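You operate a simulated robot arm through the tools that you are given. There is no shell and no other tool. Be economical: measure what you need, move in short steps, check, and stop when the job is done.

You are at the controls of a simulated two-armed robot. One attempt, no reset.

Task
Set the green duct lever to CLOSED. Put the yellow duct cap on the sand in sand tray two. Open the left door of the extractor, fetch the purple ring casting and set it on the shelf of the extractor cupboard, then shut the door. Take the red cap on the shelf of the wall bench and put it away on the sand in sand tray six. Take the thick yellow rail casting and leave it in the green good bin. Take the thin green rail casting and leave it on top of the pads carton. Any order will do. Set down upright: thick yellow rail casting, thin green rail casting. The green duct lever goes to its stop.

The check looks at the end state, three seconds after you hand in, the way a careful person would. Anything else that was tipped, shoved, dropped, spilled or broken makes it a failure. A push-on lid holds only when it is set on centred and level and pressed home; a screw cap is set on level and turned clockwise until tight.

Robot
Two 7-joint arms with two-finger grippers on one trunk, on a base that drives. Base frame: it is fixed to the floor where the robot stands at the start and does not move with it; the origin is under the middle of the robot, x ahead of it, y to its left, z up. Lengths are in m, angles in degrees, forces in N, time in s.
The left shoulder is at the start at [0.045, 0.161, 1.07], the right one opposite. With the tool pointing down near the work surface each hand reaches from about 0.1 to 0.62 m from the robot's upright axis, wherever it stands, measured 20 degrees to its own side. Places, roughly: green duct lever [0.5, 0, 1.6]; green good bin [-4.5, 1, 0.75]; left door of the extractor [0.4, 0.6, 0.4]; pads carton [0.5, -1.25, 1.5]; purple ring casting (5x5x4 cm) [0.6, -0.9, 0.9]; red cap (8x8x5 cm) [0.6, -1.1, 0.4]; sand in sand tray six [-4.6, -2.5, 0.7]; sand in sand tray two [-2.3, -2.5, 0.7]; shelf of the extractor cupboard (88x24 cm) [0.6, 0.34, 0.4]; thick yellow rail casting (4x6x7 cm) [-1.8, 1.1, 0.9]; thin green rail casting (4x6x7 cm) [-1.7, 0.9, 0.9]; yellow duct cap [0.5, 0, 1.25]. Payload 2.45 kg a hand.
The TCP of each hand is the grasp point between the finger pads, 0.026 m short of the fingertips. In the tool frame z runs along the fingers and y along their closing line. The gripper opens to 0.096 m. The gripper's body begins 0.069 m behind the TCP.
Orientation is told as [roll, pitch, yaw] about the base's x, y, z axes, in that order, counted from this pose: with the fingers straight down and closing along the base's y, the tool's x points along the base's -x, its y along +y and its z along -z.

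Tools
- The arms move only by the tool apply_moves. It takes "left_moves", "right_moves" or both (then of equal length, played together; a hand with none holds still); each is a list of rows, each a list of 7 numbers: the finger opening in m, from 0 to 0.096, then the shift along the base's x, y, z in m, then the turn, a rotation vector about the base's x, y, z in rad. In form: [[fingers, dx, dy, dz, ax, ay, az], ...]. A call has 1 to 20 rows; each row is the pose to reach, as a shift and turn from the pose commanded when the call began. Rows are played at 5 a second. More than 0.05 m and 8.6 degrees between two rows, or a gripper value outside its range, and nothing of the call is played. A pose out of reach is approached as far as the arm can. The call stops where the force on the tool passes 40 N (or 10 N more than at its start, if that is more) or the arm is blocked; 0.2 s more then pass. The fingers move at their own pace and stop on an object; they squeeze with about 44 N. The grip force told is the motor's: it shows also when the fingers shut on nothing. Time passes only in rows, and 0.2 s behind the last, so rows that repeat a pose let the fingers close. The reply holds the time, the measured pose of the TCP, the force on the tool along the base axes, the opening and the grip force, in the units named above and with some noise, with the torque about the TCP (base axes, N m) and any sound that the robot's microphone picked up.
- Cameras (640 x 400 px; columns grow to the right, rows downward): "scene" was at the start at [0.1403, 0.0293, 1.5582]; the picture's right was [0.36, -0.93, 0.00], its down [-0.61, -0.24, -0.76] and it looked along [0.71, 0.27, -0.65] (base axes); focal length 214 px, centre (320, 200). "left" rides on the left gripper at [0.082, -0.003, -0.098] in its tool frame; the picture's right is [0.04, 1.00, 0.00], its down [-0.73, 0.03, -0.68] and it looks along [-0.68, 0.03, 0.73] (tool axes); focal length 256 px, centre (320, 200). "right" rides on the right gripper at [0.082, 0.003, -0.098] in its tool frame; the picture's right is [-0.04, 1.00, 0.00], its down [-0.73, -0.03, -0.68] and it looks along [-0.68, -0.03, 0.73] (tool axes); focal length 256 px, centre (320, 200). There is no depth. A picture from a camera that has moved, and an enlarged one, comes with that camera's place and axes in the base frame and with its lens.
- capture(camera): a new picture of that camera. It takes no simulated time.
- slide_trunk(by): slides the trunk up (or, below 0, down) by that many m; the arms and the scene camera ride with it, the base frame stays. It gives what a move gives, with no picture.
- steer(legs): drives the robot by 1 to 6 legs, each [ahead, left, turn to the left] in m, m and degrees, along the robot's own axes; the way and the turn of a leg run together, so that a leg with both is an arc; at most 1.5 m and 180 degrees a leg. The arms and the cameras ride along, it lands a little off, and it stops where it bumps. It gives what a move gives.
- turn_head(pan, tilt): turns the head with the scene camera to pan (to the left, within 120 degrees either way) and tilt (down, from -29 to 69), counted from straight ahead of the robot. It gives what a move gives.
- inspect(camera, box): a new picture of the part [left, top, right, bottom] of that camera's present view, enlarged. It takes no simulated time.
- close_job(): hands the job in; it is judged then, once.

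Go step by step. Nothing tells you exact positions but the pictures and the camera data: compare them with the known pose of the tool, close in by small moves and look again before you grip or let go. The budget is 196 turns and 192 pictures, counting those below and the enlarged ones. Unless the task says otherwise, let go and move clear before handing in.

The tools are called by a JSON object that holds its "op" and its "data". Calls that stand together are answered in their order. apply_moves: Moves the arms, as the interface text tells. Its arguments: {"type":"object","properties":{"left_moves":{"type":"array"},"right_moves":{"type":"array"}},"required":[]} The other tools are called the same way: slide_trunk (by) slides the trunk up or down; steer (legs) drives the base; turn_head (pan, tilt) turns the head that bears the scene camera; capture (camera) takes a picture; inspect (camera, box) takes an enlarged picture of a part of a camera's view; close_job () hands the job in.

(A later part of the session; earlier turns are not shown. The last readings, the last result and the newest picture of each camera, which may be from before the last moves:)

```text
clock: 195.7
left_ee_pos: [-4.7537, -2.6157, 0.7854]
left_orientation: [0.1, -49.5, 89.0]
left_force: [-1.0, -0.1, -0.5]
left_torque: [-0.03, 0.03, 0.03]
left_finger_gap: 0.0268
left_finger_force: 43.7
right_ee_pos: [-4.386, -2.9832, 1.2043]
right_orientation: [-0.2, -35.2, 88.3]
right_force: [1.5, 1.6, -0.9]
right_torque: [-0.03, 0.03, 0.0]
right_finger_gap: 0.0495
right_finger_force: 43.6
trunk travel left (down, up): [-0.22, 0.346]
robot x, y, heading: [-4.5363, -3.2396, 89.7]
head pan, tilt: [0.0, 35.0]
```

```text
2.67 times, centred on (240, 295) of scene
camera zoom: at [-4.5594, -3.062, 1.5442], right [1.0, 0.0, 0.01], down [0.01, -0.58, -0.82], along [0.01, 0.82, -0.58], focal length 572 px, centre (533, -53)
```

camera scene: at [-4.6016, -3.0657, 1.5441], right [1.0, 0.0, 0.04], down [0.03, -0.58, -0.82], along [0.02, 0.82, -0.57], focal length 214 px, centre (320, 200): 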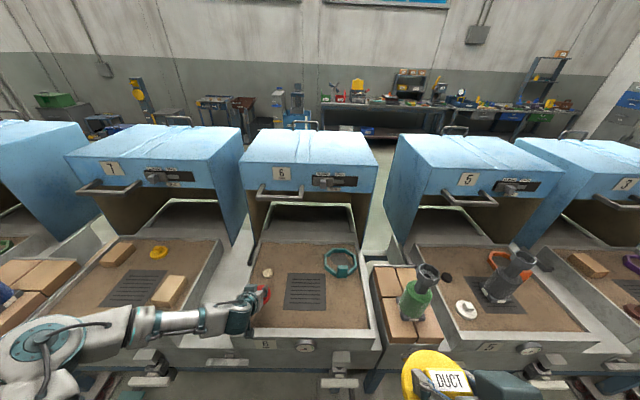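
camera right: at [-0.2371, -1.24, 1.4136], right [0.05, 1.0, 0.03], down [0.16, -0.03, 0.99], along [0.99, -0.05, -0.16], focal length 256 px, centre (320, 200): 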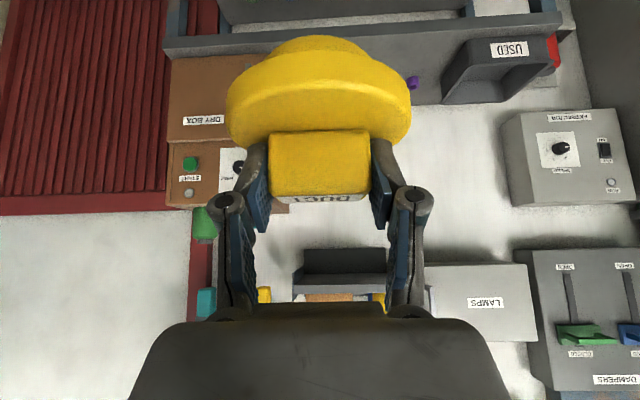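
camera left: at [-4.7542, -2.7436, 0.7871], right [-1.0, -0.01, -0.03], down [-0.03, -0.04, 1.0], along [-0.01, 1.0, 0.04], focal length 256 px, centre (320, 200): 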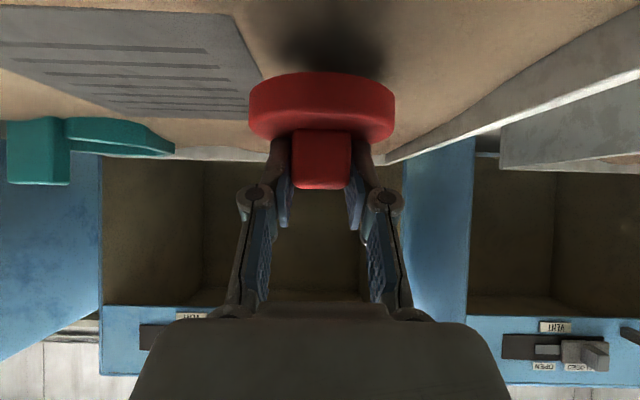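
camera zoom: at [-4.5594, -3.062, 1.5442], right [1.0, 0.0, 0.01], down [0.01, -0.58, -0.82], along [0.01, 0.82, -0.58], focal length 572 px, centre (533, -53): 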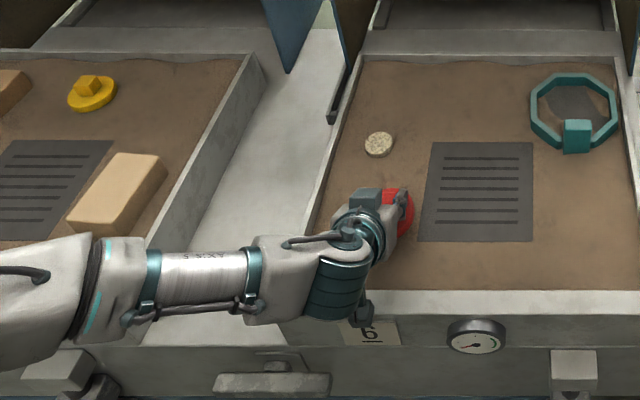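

Very near the sand, close to the grate's left edge. I shift 1.5 cm away from the grate and lower to contact.

{"op": "apply_moves", "data": {"left_moves": [[0.01, -0.015, 0, -0.002, 0, 0, 0], [0.01, -0.015, 0, -0.008, 0, 0, 0], [0.01, -0.015, 0, -0.013, 0, 0, 0], [0.01, -0.015, 0, -0.017, 0, 0, 0], [0.01, -0.015, 0, -0.02, 0, 0, 0]]}}

{"op": "capture", "data": {"camera": "left"}}

{"op": "inspect", "data": {"camera": "scene", "box": [130, 220, 350, 370]}}

```text
clock: 196.9
left_ee_pos: [-4.7591, -2.6168, 0.7672]
left_orientation: [0.9, -49.4, 88.3]
left_force: [1.2, 0.1, -0.5]
left_torque: [0.0, 0.07, 0.03]
left_finger_gap: 0.0268
left_finger_force: 43.6
right_ee_pos: [-4.3681, -2.9831, 1.2028]
right_orientation: [1.1, -35.2, 87.3]
right_force: [0.3, 0.7, -1.4]
right_torque: [-0.04, 0.02, 0.05]
right_finger_gap: 0.0494
right_finger_force: 43.6
trunk travel left (down, up): [-0.22, 0.346]
robot x, y, heading: [-4.5407, -3.2404, 89.5]
head pan, tilt: [0.0, 35.0]
```

```text
96 pictures are left
camera left: at [-4.7584, -2.7437, 0.77], right [-1.0, -0.01, -0.02], down [-0.02, -0.04, 1.0], along [-0.01, 1.0, 0.04], focal length 256 px, centre (320, 200)
```

left: 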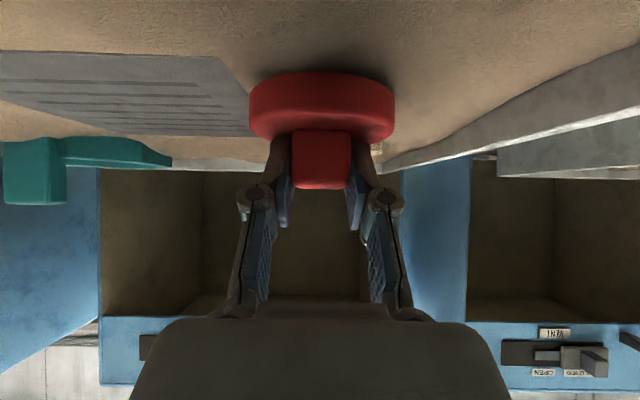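

```text
2.67 times, centred on (240, 295) of scene
camera zoom: at [-4.493, -3.0635, 1.544], right [1.0, -0.01, -0.03], down [-0.03, -0.58, -0.82], along [-0.01, 0.82, -0.58], focal length 572 px, centre (533, -53)
```

zoom: 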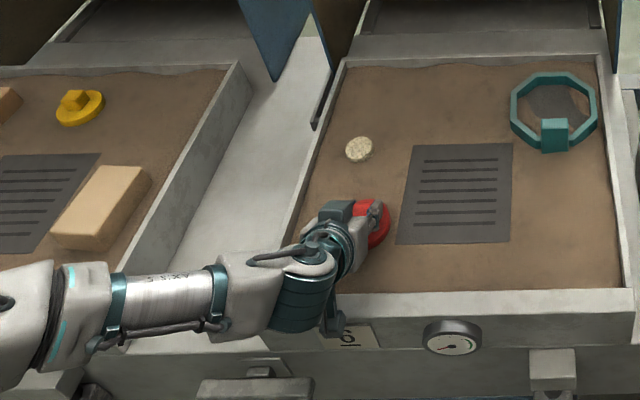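

Still no contact; I move 2 cm further from the grate and creep down until a force shows.

{"op": "apply_moves", "data": {"left_moves": [[0.01, -0.012, 0, 0, 0, 0, 0], [0.01, -0.022, 0, 0, 0, 0, 0], [0.01, -0.022, 0, -0.004, 0, 0, 0], [0.01, -0.022, 0, -0.008, 0, 0, 0], [0.01, -0.022, 0, -0.012, 0, 0, 0]]}}

{"op": "capture", "data": {"camera": "left"}}

```text
clock: 198.1
left_ee_pos: [-4.8221, -2.6121, 0.7638]
left_orientation: [-3.9, -51.5, 91.5]
left_force: [1.4, -9.2, 36.9]
left_torque: [-0.75, 0.24, 0.0]
left_finger_gap: 0.0269
left_finger_force: 43.9
right_ee_pos: [-4.4369, -2.9905, 1.2111]
right_orientation: [-2.4, -35.6, 89.8]
right_force: [-1.2, 0.4, -1.8]
right_torque: [-0.01, -0.07, -0.08]
right_finger_gap: 0.0495
right_finger_force: 43.8
trunk travel left (down, up): [-0.22, 0.346]
robot x, y, heading: [-4.546, -3.2432, 89.3]
head pan, tilt: [0.0, 35.0]
stopped in row 5 (left hand): the force on the tool passed its limit at 46 N (the readings are from after the stop); the commanded pose is now the measured one
```

```text
94 pictures are left
camera left: at [-4.8226, -2.7404, 0.7612], right [-1.0, 0.0, -0.07], down [-0.07, -0.07, 0.99], along [-0.01, 1.0, 0.07], focal length 256 px, centre (320, 200)
```

left: 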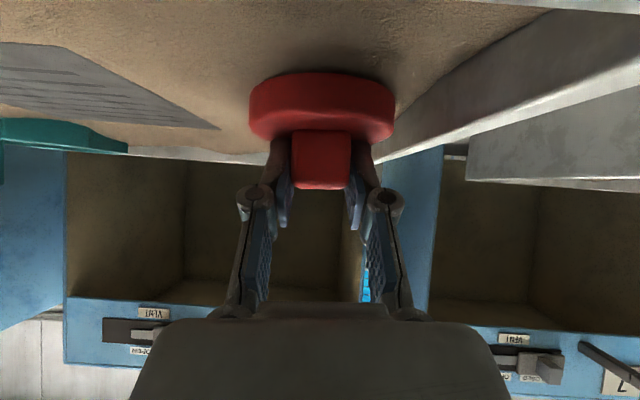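

The cap rests on the sand, clear of grate and wall. I ease the push, open, and withdraw along the tool axis.

{"op": "apply_moves", "data": {"left_moves": [[0.01, 0, 0, 0.002, 0, 0, 0], [0.06, 0, 0, 0.003, 0, 0, 0], [0.08, 0, 0, 0.003, 0, 0, 0], [0.08, 0, -0.015, 0.02, 0, 0, 0], [0.08, 0, -0.04, 0.05, 0, 0, 0], [0.08, 0, -0.07, 0.08, 0, 0, 0], [0.08, 0, -0.1, 0.11, 0, 0, 0]]}}

{"op": "capture", "data": {"camera": "left"}}

{"op": "inspect", "data": {"camera": "scene", "box": [130, 220, 350, 370]}}

```text
clock: 199.7
left_ee_pos: [-4.8217, -2.7164, 0.866]
left_orientation: [-3.2, -50.6, 91.4]
left_force: [-0.2, 0.5, -0.2]
left_torque: [0.03, -0.07, -0.09]
left_finger_gap: 0.0801
left_finger_force: 0.0
right_ee_pos: [-4.4303, -2.9873, 1.2106]
right_orientation: [-2.2, -35.5, 89.7]
right_force: [-1.0, 0.3, -2.7]
right_torque: [0.04, 0.02, 0.0]
right_finger_gap: 0.0495
right_finger_force: 44.1
trunk travel left (down, up): [-0.22, 0.346]
robot x, y, heading: [-4.5478, -3.2387, 89.4]
head pan, tilt: [0.0, 35.0]
```

```text
93 pictures are left
camera left: at [-4.8217, -2.8437, 0.8661], right [-1.0, -0.01, -0.07], down [-0.07, -0.06, 1.0], along [-0.01, 1.0, 0.06], focal length 256 px, centre (320, 200)
```

left: 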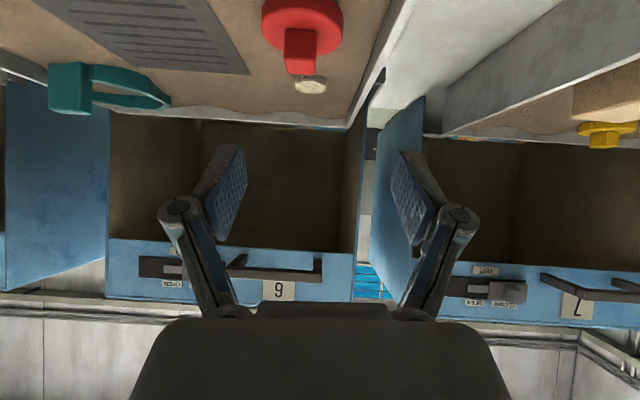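

```text
2.67 times, centred on (240, 295) of scene
camera zoom: at [-4.5639, -3.0659, 1.5451], right [1.0, -0.01, 0.01], down [0.01, -0.58, -0.82], along [0.01, 0.82, -0.58], focal length 572 px, centre (533, -53)
```

zoom: 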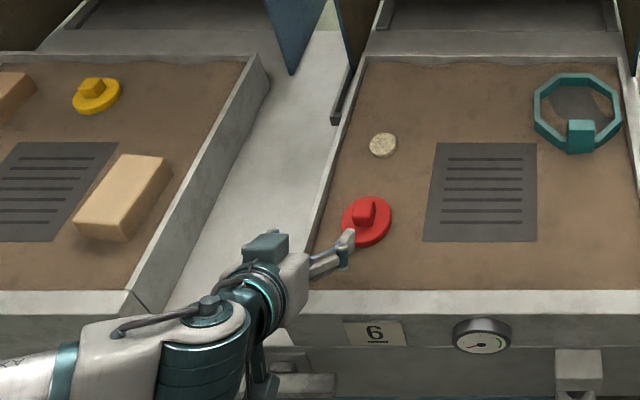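

The red cap lies flat in tray six. I tuck the left hand, back off slightly, and strafe east toward tray two.

{"op": "apply_moves", "data": {"left_moves": [[0.08, 0, -0.03, 0.03, 0, 0, 0], [0.08, 0, -0.06, 0.06, 0, 0, 0], [0.08, 0, -0.09, 0.09, 0, 0, 0], [0.08, 0, -0.12, 0.12, 0, 0, 0]]}}

{"op": "steer", "data": {"legs": [[-0.17, 0, 0.4], [0, -1.0, 0], [0, -1.0, 0]]}}

{"op": "capture", "data": {"camera": "scene"}}

```text
clock: 200.7
left_ee_pos: [-4.8337, -2.7824, 1.0067]
left_orientation: [-3.2, -50.4, 91.2]
left_force: [-0.8, -0.9, 0.2]
left_torque: [0.01, -0.05, -0.01]
left_finger_gap: 0.08
left_finger_force: 0.0
left hand out of reach, approached as far as the arm can: row 2, 3, 4
right_ee_pos: [-4.4281, -2.987, 1.2106]
right_orientation: [-2.1, -35.5, 89.5]
right_force: [-0.9, -1.0, -2.6]
right_torque: [0.04, -0.05, 0.0]
right_finger_gap: 0.0492
right_finger_force: 43.7
trunk travel left (down, up): [-0.22, 0.346]
robot x, y, heading: [-4.5462, -3.237, 89.6]
head pan, tilt: [0.0, 35.0]
```

```text
clock: 211.6
left_ee_pos: [-2.8573, -2.9589, 1.005]
left_orientation: [-3.8, -50.4, 92.0]
left_force: [-0.8, 0.2, 0.3]
left_torque: [0.04, -0.04, -0.05]
left_finger_gap: 0.08
left_finger_force: 0.1
right_ee_pos: [-2.4545, -3.1627, 1.21]
right_orientation: [-2.4, -35.4, 89.9]
right_force: [-0.3, 0.1, -3.0]
right_torque: [0.02, -0.04, 0.01]
right_finger_gap: 0.0491
right_finger_force: 43.5
trunk travel left (down, up): [-0.22, 0.346]
robot x, y, heading: [-2.5657, -3.4142, 90.0]
head pan, tilt: [0.0, 35.0]
```

```text
91 pictures are left
camera scene: at [-2.5768, -3.2416, 1.5448], right [1.0, 0.0, 0.01], down [0.0, -0.58, -0.82], along [0.01, 0.82, -0.58], focal length 214 px, centre (320, 200)
```

scene: 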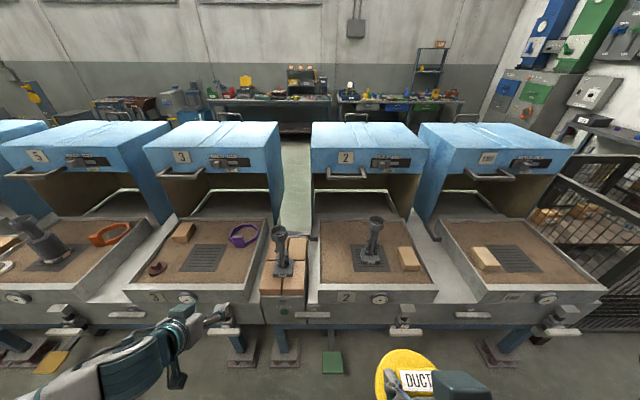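

Tray two has a rammer on its grate and a brick at the right; the left side is clear. I zoom in.

{"op": "inspect", "data": {"camera": "scene", "box": [250, 190, 450, 320]}}

```text
3.08 times, centred on (350, 255) of scene
camera zoom: at [-2.5768, -3.2416, 1.5448], right [1.0, 0.0, 0.01], down [0.0, -0.58, -0.82], along [0.01, 0.82, -0.58], focal length 660 px, centre (228, 31)
```

zoom: 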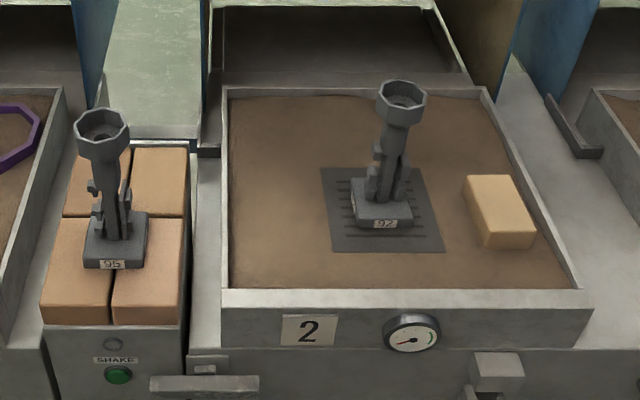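

Free sand left of the grate at about [−2.495, −2.605]. I position the base so the right hand has it 0.2 m to its side.

{"op": "steer", "data": {"legs": [[0, 0.13, 0], [0.17, 0, 0]]}}

{"op": "apply_moves", "data": {"right_moves": [[0.03, 0.01, 0.04, -0.01, 0.015, 0, 0], [0.03, 0.02, 0.08, -0.02, 0.03, 0, 0], [0.03, 0.03, 0.12, -0.03, 0.04, 0, 0], [0.03, 0.04, 0.16, -0.05, 0.04, 0, 0], [0.03, 0.05, 0.2, -0.07, 0.04, 0, 0], [0.03, 0.06, 0.24, -0.09, 0.04, 0, 0], [0.03, 0.07, 0.28, -0.11, 0.04, 0, 0], [0.03, 0.08, 0.32, -0.13, 0.04, 0, 0], [0.03, 0.08, 0.35, -0.16, 0.04, 0, 0]]}}

{"op": "capture", "data": {"camera": "right"}}

{"op": "capture", "data": {"camera": "scene"}}

```text
clock: 214.0
left_ee_pos: [-2.9379, -2.7938, 1.0141]
left_orientation: [0.1, -50.3, 88.8]
left_force: [0.1, 0.5, -0.5]
left_torque: [0.09, 0.04, 0.01]
left_finger_gap: 0.0798
left_finger_force: 0.0
right_ee_pos: [-2.5296, -2.9957, 1.2056]
right_orientation: [0.4, -35.3, 88.0]
right_force: [0.8, 2.8, -3.1]
right_torque: [-0.12, 0.0, -0.01]
right_finger_gap: 0.0496
right_finger_force: 44.1
trunk travel left (down, up): [-0.22, 0.346]
robot x, y, heading: [-2.6889, -3.2487, 90.1]
head pan, tilt: [0.0, 35.0]
```

```text
clock: 216.2
left_ee_pos: [-3.0063, -2.7997, 1.0016]
left_orientation: [-5.7, -50.5, 93.7]
left_force: [-0.5, -0.2, 0.3]
left_torque: [0.0, 0.01, 0.04]
left_finger_gap: 0.0799
left_finger_force: 0.1
right_ee_pos: [-2.5288, -2.6553, 1.0585]
right_orientation: [-3.8, -38.2, 90.9]
right_force: [0.2, 1.0, -1.9]
right_torque: [0.06, -0.01, 0.0]
right_finger_gap: 0.0494
right_finger_force: 44.1
trunk travel left (down, up): [-0.22, 0.346]
robot x, y, heading: [-2.6969, -3.2489, 90.0]
head pan, tilt: [0.0, 35.0]
stopped in row 9 (right hand): the arm was blocked; the commanded pose is now the measured one
```

```text
89 pictures are left
camera right: at [-2.5367, -2.7794, 1.0843], right [-1.0, 0.06, -0.03], down [-0.02, 0.16, 0.99], along [0.06, 0.99, -0.16], focal length 256 px, centre (320, 200)
```

right: 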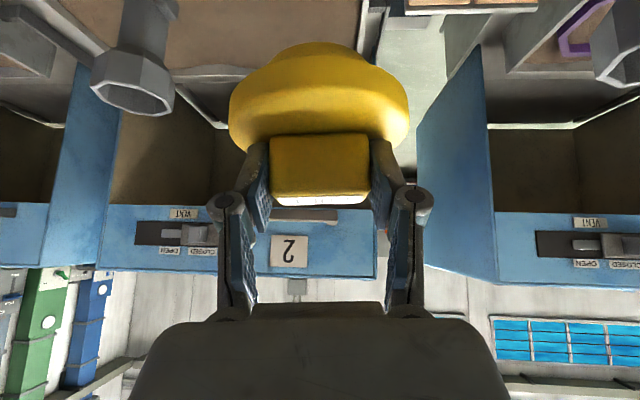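

```text
88 pictures are left
camera scene: at [-2.734, -3.0729, 1.5442], right [1.0, 0.0, 0.02], down [0.02, -0.58, -0.82], along [0.01, 0.82, -0.58], focal length 214 px, centre (320, 200)
```

scene: 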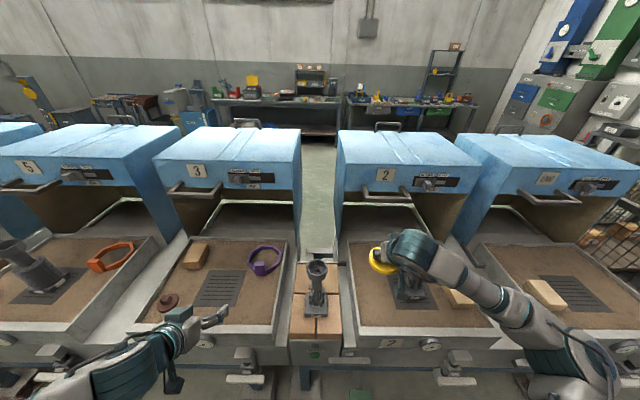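

No object looks touched; the arm just lagged at a limit. I continue lowering with smaller steps.

{"op": "apply_moves", "data": {"right_moves": [[0.03, 0.005, 0.005, -0.025, 0, 0, 0], [0.03, 0.01, 0.01, -0.05, 0, 0, 0], [0.03, 0.015, 0.015, -0.075, 0, 0, 0], [0.03, 0.02, 0.02, -0.1, 0, 0, 0], [0.03, 0.02, 0.025, -0.125, 0, 0, 0], [0.03, 0.02, 0.03, -0.15, 0, 0, 0]]}}

{"op": "inspect", "data": {"camera": "scene", "box": [300, 190, 560, 370]}}

{"op": "capture", "data": {"camera": "right"}}

```text
clock: 217.6
left_ee_pos: [-3.0124, -2.7981, 0.9992]
left_orientation: [-6.2, -50.5, 94.0]
left_force: [-0.7, 0.1, -0.4]
left_torque: [0.05, -0.05, -0.01]
left_finger_gap: 0.08
left_finger_force: 0.1
right_ee_pos: [-2.5154, -2.6207, 0.9081]
right_orientation: [-4.0, -38.2, 91.1]
right_force: [-1.3, 0.8, -2.9]
right_torque: [0.0, -0.06, -0.06]
right_finger_gap: 0.0492
right_finger_force: 44.1
trunk travel left (down, up): [-0.22, 0.346]
robot x, y, heading: [-2.7018, -3.2524, 90.1]
head pan, tilt: [0.0, 35.0]
```

```text
2.22 times, centred on (430, 280) of scene
camera zoom: at [-2.7076, -3.0715, 1.5444], right [1.0, 0.0, 0.0], down [0.0, -0.58, -0.82], along [0.0, 0.82, -0.58], focal length 477 px, centre (76, 22)
```

zoom: 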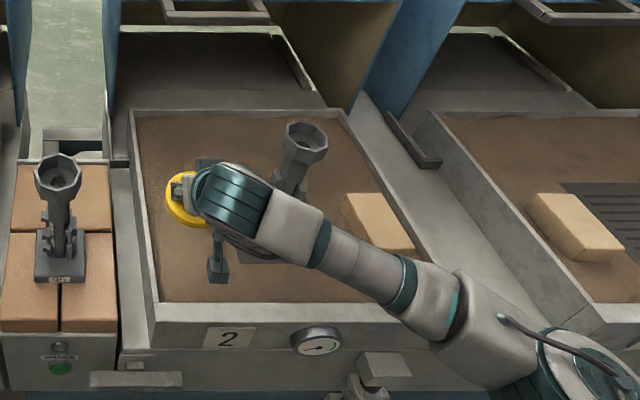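

```text
86 pictures are left
camera right: at [-2.5238, -2.7468, 0.9339], right [-1.0, 0.05, -0.03], down [-0.02, 0.16, 0.99], along [0.06, 0.99, -0.16], focal length 256 px, centre (320, 200)
```

right: 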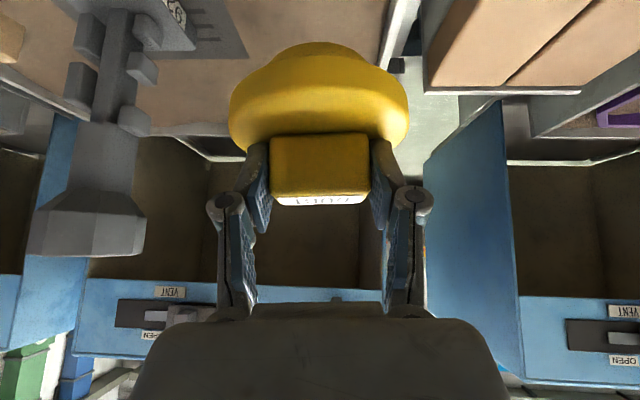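

Clear of the rammer. I shift 1.5 cm right for wall clearance and lower further.

{"op": "apply_moves", "data": {"right_moves": [[0.03, 0.008, 0.005, -0.025, 0, 0, 0], [0.03, 0.015, 0.01, -0.05, 0, 0, 0], [0.03, 0.015, 0.015, -0.075, 0, 0, 0], [0.03, 0.015, 0.015, -0.1, 0, 0, 0]]}}

{"op": "inspect", "data": {"camera": "scene", "box": [300, 190, 560, 370]}}

{"op": "capture", "data": {"camera": "right"}}

```text
clock: 218.6
left_ee_pos: [-3.0224, -2.7981, 0.9978]
left_orientation: [-6.8, -50.5, 94.7]
left_force: [-1.0, 0.7, -0.4]
left_torque: [0.04, -0.09, -0.1]
left_finger_gap: 0.08
left_finger_force: 0.0
right_ee_pos: [-2.5064, -2.6071, 0.8104]
right_orientation: [-4.5, -38.3, 91.5]
right_force: [-2.2, 0.2, -1.6]
right_torque: [-0.03, -0.07, -0.09]
right_finger_gap: 0.0493
right_finger_force: 44.0
trunk travel left (down, up): [-0.22, 0.346]
robot x, y, heading: [-2.7008, -3.2517, 90.1]
head pan, tilt: [0.0, 35.0]
```

```text
2.22 times, centred on (430, 280) of scene
camera zoom: at [-2.7363, -3.0723, 1.5442], right [1.0, 0.0, 0.02], down [0.02, -0.58, -0.82], along [0.01, 0.82, -0.58], focal length 477 px, centre (76, 22)
```

zoom: 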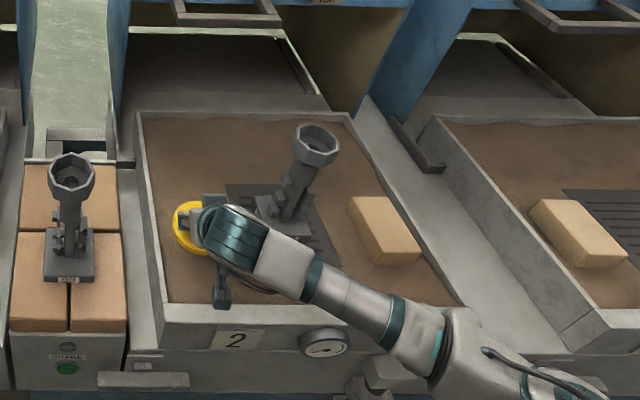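

```text
84 pictures are left
camera right: at [-2.5144, -2.7333, 0.8362], right [-1.0, 0.05, -0.04], down [-0.03, 0.16, 0.99], along [0.06, 0.99, -0.15], focal length 256 px, centre (320, 200)
```

right: 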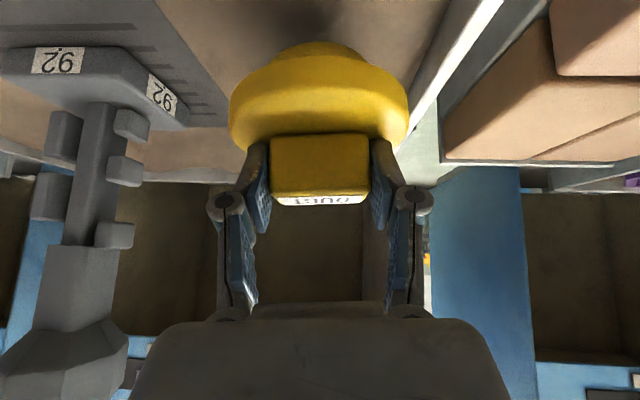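

Still centred on clear sand. I creep down until contact.

{"op": "apply_moves", "data": {"right_moves": [[0.03, 0.006, 0.0, -0.01, 0, 0, 0], [0.03, 0.008, 0.0, -0.018, 0, 0, 0], [0.03, 0.008, 0.0, -0.024, 0, 0, 0], [0.03, 0.008, 0.0, -0.03, 0, 0, 0], [0.03, 0.008, 0, -0.036, 0, 0, 0], [0.03, 0.008, 0, -0.042, 0, 0, 0], [0.03, 0.008, 0, -0.048, 0, 0, 0]]}}

{"op": "capture", "data": {"camera": "right"}}

{"op": "inspect", "data": {"camera": "scene", "box": [300, 190, 560, 370]}}

```text
clock: 219.9
left_ee_pos: [-2.978, -2.8003, 1.0095]
left_orientation: [-3.3, -50.8, 91.4]
left_force: [0.4, 0.0, -0.1]
left_torque: [0.0, 0.0, -0.01]
left_finger_gap: 0.0797
left_finger_force: 0.1
right_ee_pos: [-2.4621, -2.6068, 0.7776]
right_orientation: [-1.6, -39.8, 89.5]
right_force: [7.0, -4.6, 19.5]
right_torque: [-0.7, -0.25, 0.19]
right_finger_gap: 0.0491
right_finger_force: 44.1
trunk travel left (down, up): [-0.22, 0.346]
robot x, y, heading: [-2.6937, -3.2537, 89.9]
head pan, tilt: [0.0, 35.0]
stopped in row 6 (right hand): the force on the tool passed its limit at 45 N (the readings are from after the stop); the commanded pose is now the measured one
```

```text
83 pictures are left
camera right: at [-2.4689, -2.7318, 0.8013], right [-1.0, 0.06, 0.0], down [0.01, 0.13, 0.99], along [0.06, 0.99, -0.13], focal length 256 px, centre (320, 200)
```

right: 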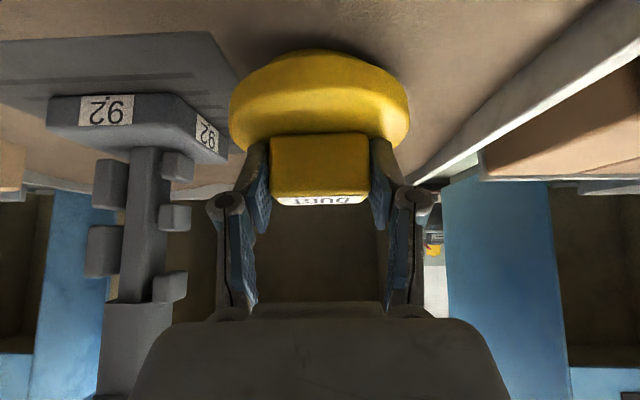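

```text
2.22 times, centred on (430, 280) of scene
camera zoom: at [-2.6804, -3.0763, 1.5453], right [1.0, 0.0, -0.01], down [-0.01, -0.58, -0.82], along [0.0, 0.82, -0.58], focal length 477 px, centre (76, 22)
```

zoom: 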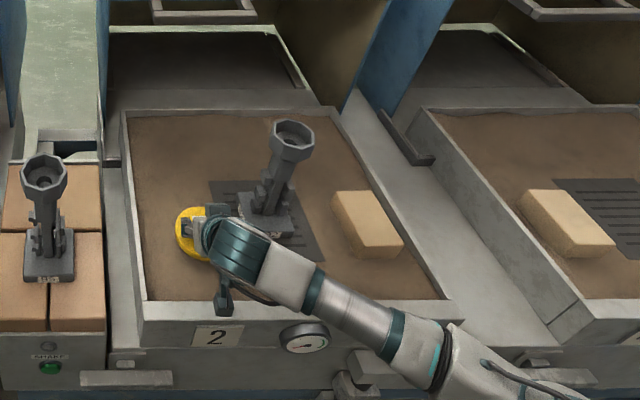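

The body swayed it 4 cm toward the rammer. I lift a little, shift left 3 cm, let it settle, and look before setting down.

{"op": "apply_moves", "data": {"right_moves": [[0.03, 0, 0, 0.012, 0, 0, 0], [0.03, -0.015, 0.0, 0.018, 0, 0.0, 0], [0.03, -0.03, 0, 0.018, 0, 0, 0], [0.03, -0.03, 0, 0.018, 0, 0, 0], [0.03, -0.03, 0, 0.018, 0, 0, 0], [0.03, -0.03, 0, 0.018, 0, 0, 0], [0.03, -0.03, 0, 0.018, 0, 0, 0], [0.03, -0.03, 0, 0.018, 0, 0, 0], [0.03, -0.03, 0, 0.018, 0, 0, 0]]}}

{"op": "capture", "data": {"camera": "right"}}

```text
clock: 221.9
left_ee_pos: [-2.9894, -2.801, 1.0062]
left_orientation: [-4.4, -50.8, 92.3]
left_force: [-0.3, 0.9, -0.4]
left_torque: [-0.01, -0.01, -0.03]
left_finger_gap: 0.08
left_finger_force: 0.0
right_ee_pos: [-2.5015, -2.6072, 0.7952]
right_orientation: [-2.2, -39.5, 90.1]
right_force: [-0.6, 0.1, -2.7]
right_torque: [-0.02, 0.01, -0.01]
right_finger_gap: 0.0492
right_finger_force: 43.9
trunk travel left (down, up): [-0.22, 0.346]
robot x, y, heading: [-2.693, -3.2482, 89.8]
head pan, tilt: [0.0, 35.0]
```

```text
81 pictures are left
camera right: at [-2.5087, -2.7322, 0.8181], right [-1.0, 0.05, 0.0], down [0.0, 0.14, 0.99], along [0.05, 0.99, -0.14], focal length 256 px, centre (320, 200)
```

right: 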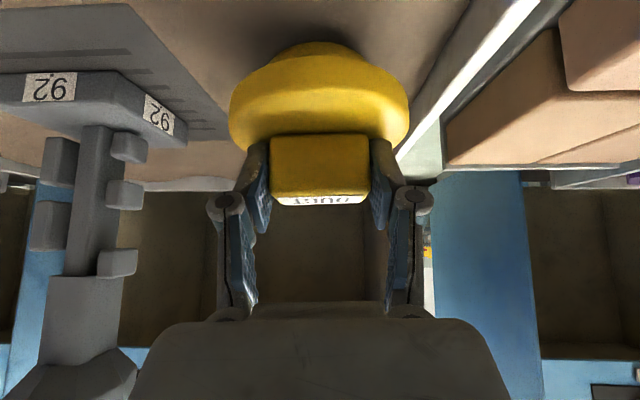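

Centred again and settled. Lower slowly to contact.

{"op": "apply_moves", "data": {"right_moves": [[0.03, 0.002, 0, -0.006, -0.03, 0, 0], [0.03, 0.002, 0, -0.012, -0.03, 0, 0], [0.03, 0.002, 0, -0.016, -0.03, 0, 0], [0.03, 0.002, 0, -0.02, -0.03, 0, 0], [0.03, 0.002, 0, -0.023, -0.03, 0, 0], [0.03, 0.002, 0, -0.025, -0.03, 0, 0]]}}

{"op": "capture", "data": {"camera": "right"}}

```text
clock: 223.4
left_ee_pos: [-2.9863, -2.8013, 1.0076]
left_orientation: [-4.0, -50.8, 92.1]
left_force: [-0.5, 0.9, -0.2]
left_torque: [0.01, 0.02, -0.02]
left_finger_gap: 0.0797
left_finger_force: 0.0
right_ee_pos: [-2.4971, -2.6033, 0.779]
right_orientation: [-1.7, -38.8, 89.8]
right_force: [2.5, -6.7, 19.4]
right_torque: [-0.82, 0.08, 0.15]
right_finger_gap: 0.0497
right_finger_force: 44.5
trunk travel left (down, up): [-0.22, 0.346]
robot x, y, heading: [-2.6891, -3.2493, 90.0]
head pan, tilt: [0.0, 35.0]
stopped in row 6 (right hand): the force on the tool passed its limit at 42 N (the readings are from after the stop); the commanded pose is now the measured one
```

```text
80 pictures are left
camera right: at [-2.5044, -2.7291, 0.8033], right [-1.0, 0.05, 0.0], down [0.01, 0.15, 0.99], along [0.05, 0.99, -0.15], focal length 256 px, centre (320, 200)
```

right: 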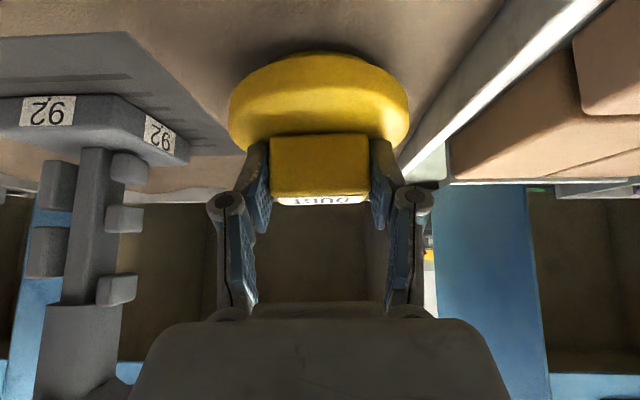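

On the sand, clear on both sides. I ease off, open and withdraw back along the tool axis.

{"op": "apply_moves", "data": {"right_moves": [[0.03, 0, 0, 0.002, 0, 0, 0], [0.07, 0, 0, 0.003, 0, 0, 0], [0.09, 0, 0, 0.003, 0, 0, 0], [0.09, 0, -0.015, 0.02, 0, 0, 0], [0.09, 0, -0.04, 0.05, 0, 0, 0], [0.09, 0, -0.065, 0.085, 0, 0, 0], [0.09, 0, -0.09, 0.12, 0, 0, 0], [0.09, 0, -0.12, 0.15, 0, 0, 0]]}}

{"op": "capture", "data": {"camera": "right"}}

```text
clock: 225.2
left_ee_pos: [-2.9855, -2.8015, 1.0078]
left_orientation: [-4.0, -50.8, 92.2]
left_force: [0.8, -0.9, 0.4]
left_torque: [0.01, 0.02, 0.0]
left_finger_gap: 0.0798
left_finger_force: 0.1
right_ee_pos: [-2.4957, -2.7246, 0.9273]
right_orientation: [-1.8, -38.5, 89.8]
right_force: [0.2, -0.2, -0.5]
right_torque: [0.0, 0.0, -0.01]
right_finger_gap: 0.0902
right_finger_force: 0.0
trunk travel left (down, up): [-0.22, 0.346]
robot x, y, heading: [-2.6944, -3.252, 90.0]
head pan, tilt: [0.0, 35.0]
```

```text
79 pictures are left
camera right: at [-2.5021, -2.8505, 0.9524], right [-1.0, 0.05, 0.0], down [0.01, 0.15, 0.99], along [0.05, 0.99, -0.15], focal length 256 px, centre (320, 200)
```

right: 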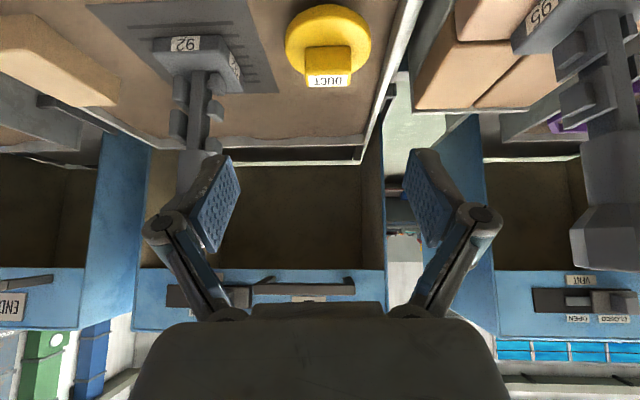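

Yellow cap is set in tray two. Now tuck the right hand, and drive back around the west end.

{"op": "apply_moves", "data": {"right_moves": [[0.09, 0, -0.04, 0.03, 0, 0, 0], [0.09, 0, -0.08, 0.06, 0, 0, 0], [0.09, 0, -0.12, 0.09, 0, 0, 0], [0.09, 0, -0.16, 0.12, 0, 0, 0], [0.09, 0, -0.2, 0.15, 0, 0, 0]]}}

{"op": "steer", "data": {"legs": [[-0.18, 0, 0], [0, 1.5, 0], [0, 1.5, 0], [0, 1.5, 0], [0, 0.3, 0], [1.2, 0, 0]]}}

{"op": "steer", "data": {"legs": [[1.4, 0, 0], [0, -1.5, 0], [0, -1.3, 0]]}}

{"op": "turn_head", "data": {"pan": 0, "tilt": 25}}

{"op": "capture", "data": {"camera": "scene"}}

```text
clock: 226.4
left_ee_pos: [-2.9859, -2.8041, 1.0076]
left_orientation: [-4.0, -51.0, 92.0]
left_force: [-0.3, -0.6, -0.1]
left_torque: [0.0, -0.03, 0.01]
left_finger_gap: 0.0801
left_finger_force: 0.1
right_ee_pos: [-2.5014, -2.9105, 1.0952]
right_orientation: [-1.9, -38.5, 89.9]
right_force: [0.7, -0.2, -0.1]
right_torque: [0.05, 0.0, -0.03]
right_finger_gap: 0.09
right_finger_force: 0.1
right hand out of reach, approached as far as the arm can: row 3, 4, 5
trunk travel left (down, up): [-0.22, 0.346]
robot x, y, heading: [-2.6907, -3.2511, 90.0]
head pan, tilt: [0.0, 35.0]
```

```text
clock: 256.5
left_ee_pos: [-7.7605, -1.6933, 1.0134]
left_orientation: [-1.7, -50.9, 90.0]
left_force: [0.5, 0.7, 0.9]
left_torque: [-0.05, 0.09, 0.04]
left_finger_gap: 0.08
left_finger_force: 0.2
right_ee_pos: [-7.2726, -1.8023, 1.0888]
right_orientation: [-0.1, -38.3, 88.4]
right_force: [1.1, 0.4, 0.8]
right_torque: [-0.01, 0.08, 0.03]
right_finger_gap: 0.0899
right_finger_force: 0.2
trunk travel left (down, up): [-0.22, 0.346]
robot x, y, heading: [-7.4893, -2.1446, 90.1]
head pan, tilt: [0.0, 35.0]
```

```text
clock: 276.6
left_ee_pos: [-4.9878, -0.3705, 1.0059]
left_orientation: [-4.7, -51.1, 90.1]
left_force: [-1.5, 0.2, 0.1]
left_torque: [0.02, -0.09, -0.07]
left_finger_gap: 0.08
left_finger_force: 0.1
right_ee_pos: [-4.5078, -0.4988, 1.0967]
right_orientation: [-2.4, -38.6, 87.7]
right_force: [-0.9, 0.2, 0.9]
right_torque: [0.0, -0.07, -0.05]
right_finger_gap: 0.09
right_finger_force: 0.1
trunk travel left (down, up): [-0.22, 0.346]
robot x, y, heading: [-4.7059, -0.8303, 87.7]
head pan, tilt: [0.0, 35.0]
```

```text
clock: 277.3
left_ee_pos: [-4.9933, -0.3717, 1.0087]
left_orientation: [-4.8, -51.2, 90.4]
left_force: [-0.6, 0.6, 1.2]
left_torque: [0.02, -0.07, -0.07]
left_finger_gap: 0.0799
left_finger_force: 0.0
right_ee_pos: [-4.5129, -0.5016, 1.098]
right_orientation: [-2.4, -38.6, 87.8]
right_force: [-1.8, 0.3, 1.1]
right_torque: [0.0, -0.08, -0.08]
right_finger_gap: 0.09
right_finger_force: 0.0
trunk travel left (down, up): [-0.22, 0.346]
robot x, y, heading: [-4.7118, -0.8263, 87.4]
head pan, tilt: [0.0, 25.0]
```

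```text
78 pictures are left
camera scene: at [-4.7365, -0.6469, 1.5602], right [1.0, -0.04, 0.02], down [0.0, -0.43, -0.9], along [0.05, 0.9, -0.43], focal length 214 px, centre (320, 200)
```

scene: 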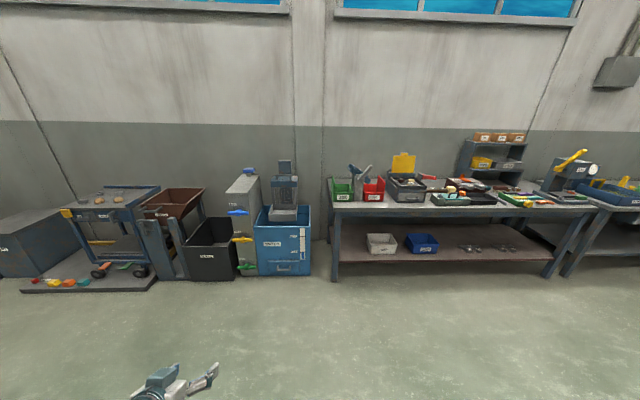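

The green bin stands at the left end of the bench, about [−4.43, 1.12]. I go on east to the castings.

{"op": "inspect", "data": {"camera": "scene", "box": [310, 130, 460, 230]}}

{"op": "steer", "data": {"legs": [[0, -1.4, 2.6], [0.3, -1.4, 0]]}}

{"op": "turn_head", "data": {"pan": 0, "tilt": 30}}

{"op": "capture", "data": {"camera": "scene"}}

```text
4.00 times, centred on (385, 180) of scene
camera zoom: at [-4.7365, -0.6469, 1.5602], right [1.0, -0.04, 0.02], down [0.0, -0.43, -0.9], along [0.05, 0.9, -0.43], focal length 858 px, centre (60, 280)
```

zoom: 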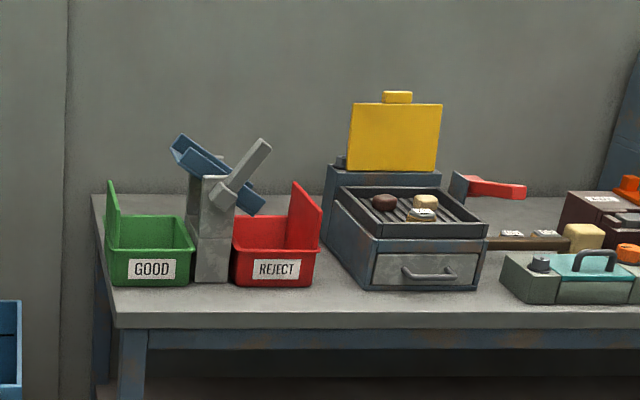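

```text
clock: 290.9
left_ee_pos: [-2.2226, -0.1277, 1.0072]
left_orientation: [-5.7, -51.2, 92.6]
left_force: [-0.9, -0.9, -0.6]
left_torque: [0.06, -0.12, -0.05]
left_finger_gap: 0.0801
left_finger_force: 0.0
right_ee_pos: [-1.7382, -0.2473, 1.099]
right_orientation: [-2.8, -38.7, 89.4]
right_force: [-1.2, 0.6, 0.0]
right_torque: [0.02, -0.16, -0.09]
right_finger_gap: 0.0902
right_finger_force: 0.0
trunk travel left (down, up): [-0.22, 0.346]
robot x, y, heading: [-1.9242, -0.5782, 88.8]
head pan, tilt: [0.0, 25.0]
```

```text
clock: 291.6
left_ee_pos: [-2.2121, -0.128, 1.0121]
left_orientation: [-4.8, -51.2, 92.1]
left_force: [-0.3, 0.0, 0.1]
left_torque: [0.06, -0.04, -0.02]
left_finger_gap: 0.0802
left_finger_force: 0.1
right_ee_pos: [-1.7286, -0.2491, 1.0958]
right_orientation: [-1.9, -39.0, 89.1]
right_force: [-1.1, -0.6, 0.2]
right_torque: [-0.05, -0.08, -0.06]
right_finger_gap: 0.09
right_finger_force: 0.1
trunk travel left (down, up): [-0.22, 0.346]
robot x, y, heading: [-1.9272, -0.577, 88.9]
head pan, tilt: [0.0, 30.0]
```

```text
76 pictures are left
camera scene: at [-1.937, -0.3993, 1.5525], right [1.0, -0.02, 0.01], down [0.0, -0.5, -0.86], along [0.02, 0.86, -0.5], focal length 214 px, centre (320, 200)
```

scene: 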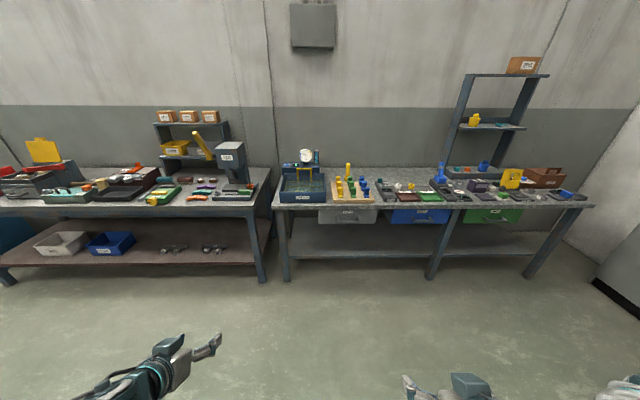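

The castings board is at the left of the right-hand bench. I drive closer and zoom.

{"op": "steer", "data": {"legs": [[0.6, -0.05, 1]]}}

{"op": "turn_head", "data": {"pan": -5, "tilt": 40}}

{"op": "capture", "data": {"camera": "scene"}}

{"op": "inspect", "data": {"camera": "scene", "box": [280, 80, 440, 200]}}

```text
clock: 295.0
left_ee_pos: [-2.1536, 0.4744, 1.0114]
left_orientation: [-5.0, -51.3, 92.3]
left_force: [-0.8, -0.1, -0.4]
left_torque: [0.06, -0.08, -0.04]
left_finger_gap: 0.0802
left_finger_force: 0.0
right_ee_pos: [-1.671, 0.3521, 1.0969]
right_orientation: [-2.2, -39.0, 89.2]
right_force: [-1.5, 0.0, -0.8]
right_torque: [0.0, -0.13, -0.08]
right_finger_gap: 0.0903
right_finger_force: 0.1
trunk travel left (down, up): [-0.22, 0.346]
robot x, y, heading: [-1.8665, 0.0239, 88.8]
head pan, tilt: [0.0, 30.0]
```

```text
clock: 295.8
left_ee_pos: [-2.1392, 0.4736, 1.0176]
left_orientation: [-3.8, -51.4, 91.4]
left_force: [-0.8, 0.3, 0.3]
left_torque: [0.01, -0.02, -0.02]
left_finger_gap: 0.0801
left_finger_force: 0.0
right_ee_pos: [-1.6543, 0.3501, 1.0956]
right_orientation: [-1.3, -39.0, 88.7]
right_force: [0.9, 0.0, 0.0]
right_torque: [-0.02, 0.02, -0.02]
right_finger_gap: 0.0898
right_finger_force: 0.1
trunk travel left (down, up): [-0.22, 0.346]
robot x, y, heading: [-1.8653, 0.0276, 88.4]
head pan, tilt: [-5.0, 40.0]
```

```text
75 pictures are left
camera scene: at [-1.8394, 0.1962, 1.5371], right [0.99, -0.11, -0.01], down [-0.08, -0.64, -0.76], along [0.08, 0.76, -0.65], focal length 214 px, centre (320, 200)
```

scene: 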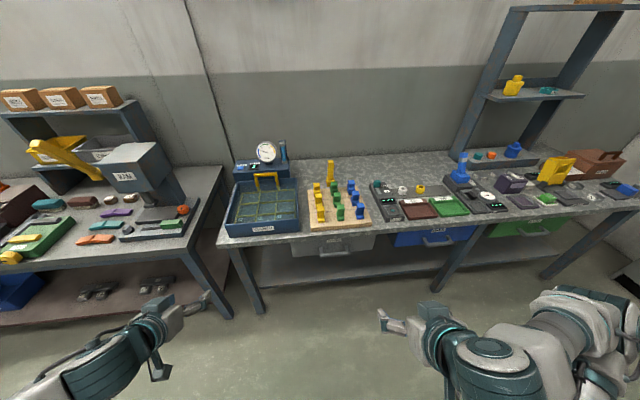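

```text
3.33 times, centred on (360, 140) of scene
camera zoom: at [-1.8394, 0.1962, 1.5371], right [0.99, -0.11, -0.01], down [-0.08, -0.64, -0.76], along [0.08, 0.76, -0.65], focal length 715 px, centre (187, 400)
```

zoom: 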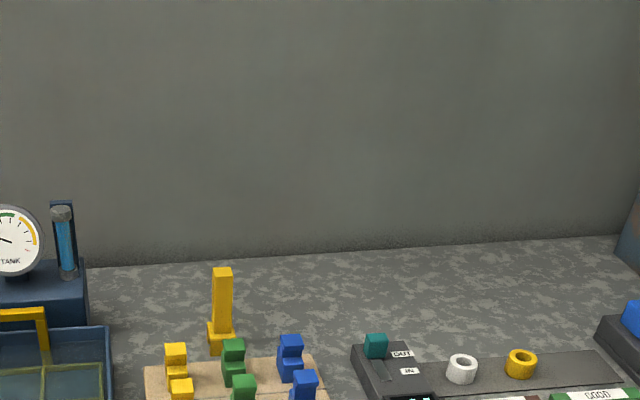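

{"op": "inspect", "data": {"camera": "scene", "box": [290, 150, 390, 240]}}

```text
4.44 times, centred on (340, 195) of scene
camera zoom: at [-1.8394, 0.1962, 1.5371], right [0.99, -0.11, -0.01], down [-0.08, -0.64, -0.76], along [0.08, 0.76, -0.65], focal length 953 px, centre (231, 222)
```

zoom: 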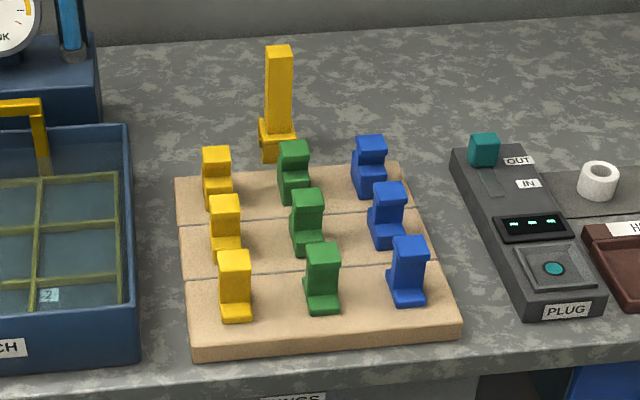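

Three rows of yellow, green and blue rail castings; I need a closer look to tell thick from thin. I turn the right hand down, and drive in a bit.

{"op": "apply_moves", "data": {"right_moves": [[0.09, 0, 0.01, 0.01, -0.136, 0, 0], [0.09, 0, 0.02, 0.02, -0.272, 0, 0], [0.09, 0, 0.03, 0.03, -0.408, 0, 0], [0.09, 0, 0.04, 0.04, -0.544, 0, 0], [0.09, 0, 0.05, 0.05, -0.68, 0, 0]], "left_moves": [[0.08, 0, -0.02, 0.02, -0.12, 0, 0], [0.08, 0, -0.04, 0.04, -0.24, 0, 0], [0.08, 0, -0.06, 0.06, -0.36, 0, 0], [0.08, 0, -0.08, 0.08, -0.48, 0, 0], [0.08, 0, -0.1, 0.1, -0.6, 0, 0]]}}

{"op": "steer", "data": {"legs": [[0.28, 0, 0]]}}

{"op": "capture", "data": {"camera": "right"}}

{"op": "capture", "data": {"camera": "scene"}}

```text
clock: 296.9
left_ee_pos: [-2.1579, 0.3705, 1.1149]
left_orientation: [-3.9, -17.1, 91.1]
left_force: [0.1, 0.9, -0.1]
left_torque: [-0.02, 0.0, 0.01]
left_finger_gap: 0.0799
left_finger_force: 0.0
right_ee_pos: [-1.6752, 0.3999, 1.1507]
right_orientation: [-2.8, -0.2, 89.0]
right_force: [-0.5, -0.3, -0.7]
right_torque: [-0.03, -0.06, -0.03]
right_finger_gap: 0.09
right_finger_force: 0.1
trunk travel left (down, up): [-0.22, 0.346]
robot x, y, heading: [-1.8633, 0.0273, 88.6]
head pan, tilt: [-5.0, 40.0]
```

```text
clock: 298.9
left_ee_pos: [-2.114, 0.6514, 1.1208]
left_orientation: [-1.9, -17.2, 90.7]
left_force: [-0.8, -0.3, 1.2]
left_torque: [-0.01, -0.04, 0.01]
left_finger_gap: 0.08
left_finger_force: 0.0
right_ee_pos: [-1.6293, 0.6794, 1.1439]
right_orientation: [-1.0, -0.1, 88.9]
right_force: [1.4, 0.3, 0.0]
right_torque: [-0.07, 0.1, -0.01]
right_finger_gap: 0.0901
right_finger_force: 0.1
trunk travel left (down, up): [-0.22, 0.346]
robot x, y, heading: [-1.8576, 0.3031, 89.0]
head pan, tilt: [-5.0, 40.0]
```

```text
72 pictures are left
camera right: at [-1.6356, 0.5974, 1.2415], right [-1.0, 0.06, -0.02], down [0.03, 0.73, 0.68], along [0.05, 0.68, -0.73], focal length 256 px, centre (320, 200)
```

right: 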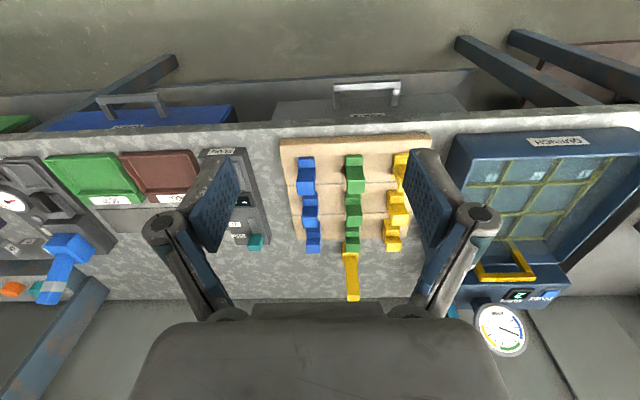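

```text
71 pictures are left
camera scene: at [-1.8293, 0.4753, 1.5374], right [0.99, -0.11, -0.01], down [-0.08, -0.64, -0.76], along [0.08, 0.76, -0.65], focal length 214 px, centre (320, 200)
```

scene: 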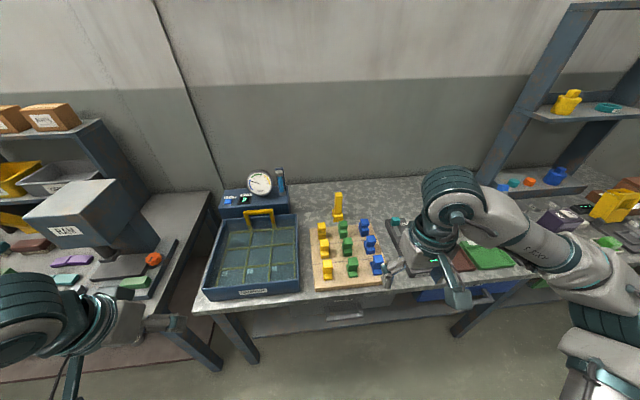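

{"op": "inspect", "data": {"camera": "scene", "box": [305, 205, 395, 295]}}

{"op": "inspect", "data": {"camera": "right", "box": [270, 120, 430, 270]}}

```text
4.44 times, centred on (350, 250) of scene
camera zoom: at [-1.8293, 0.4753, 1.5374], right [0.99, -0.11, -0.01], down [-0.08, -0.64, -0.76], along [0.08, 0.76, -0.65], focal length 953 px, centre (187, -22)
```

zoom: 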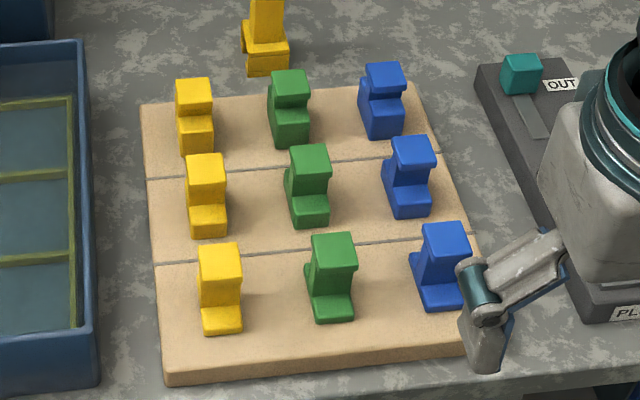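

```text
2.67 times, centred on (350, 195) of right
camera zoom: at [-1.6356, 0.5974, 1.2415], right [-1.0, 0.06, -0.02], down [0.03, 0.73, 0.68], along [0.05, 0.68, -0.73], focal length 683 px, centre (240, 213)
```

zoom: 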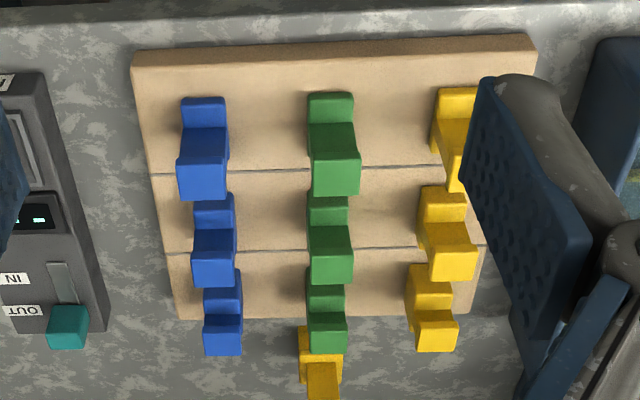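

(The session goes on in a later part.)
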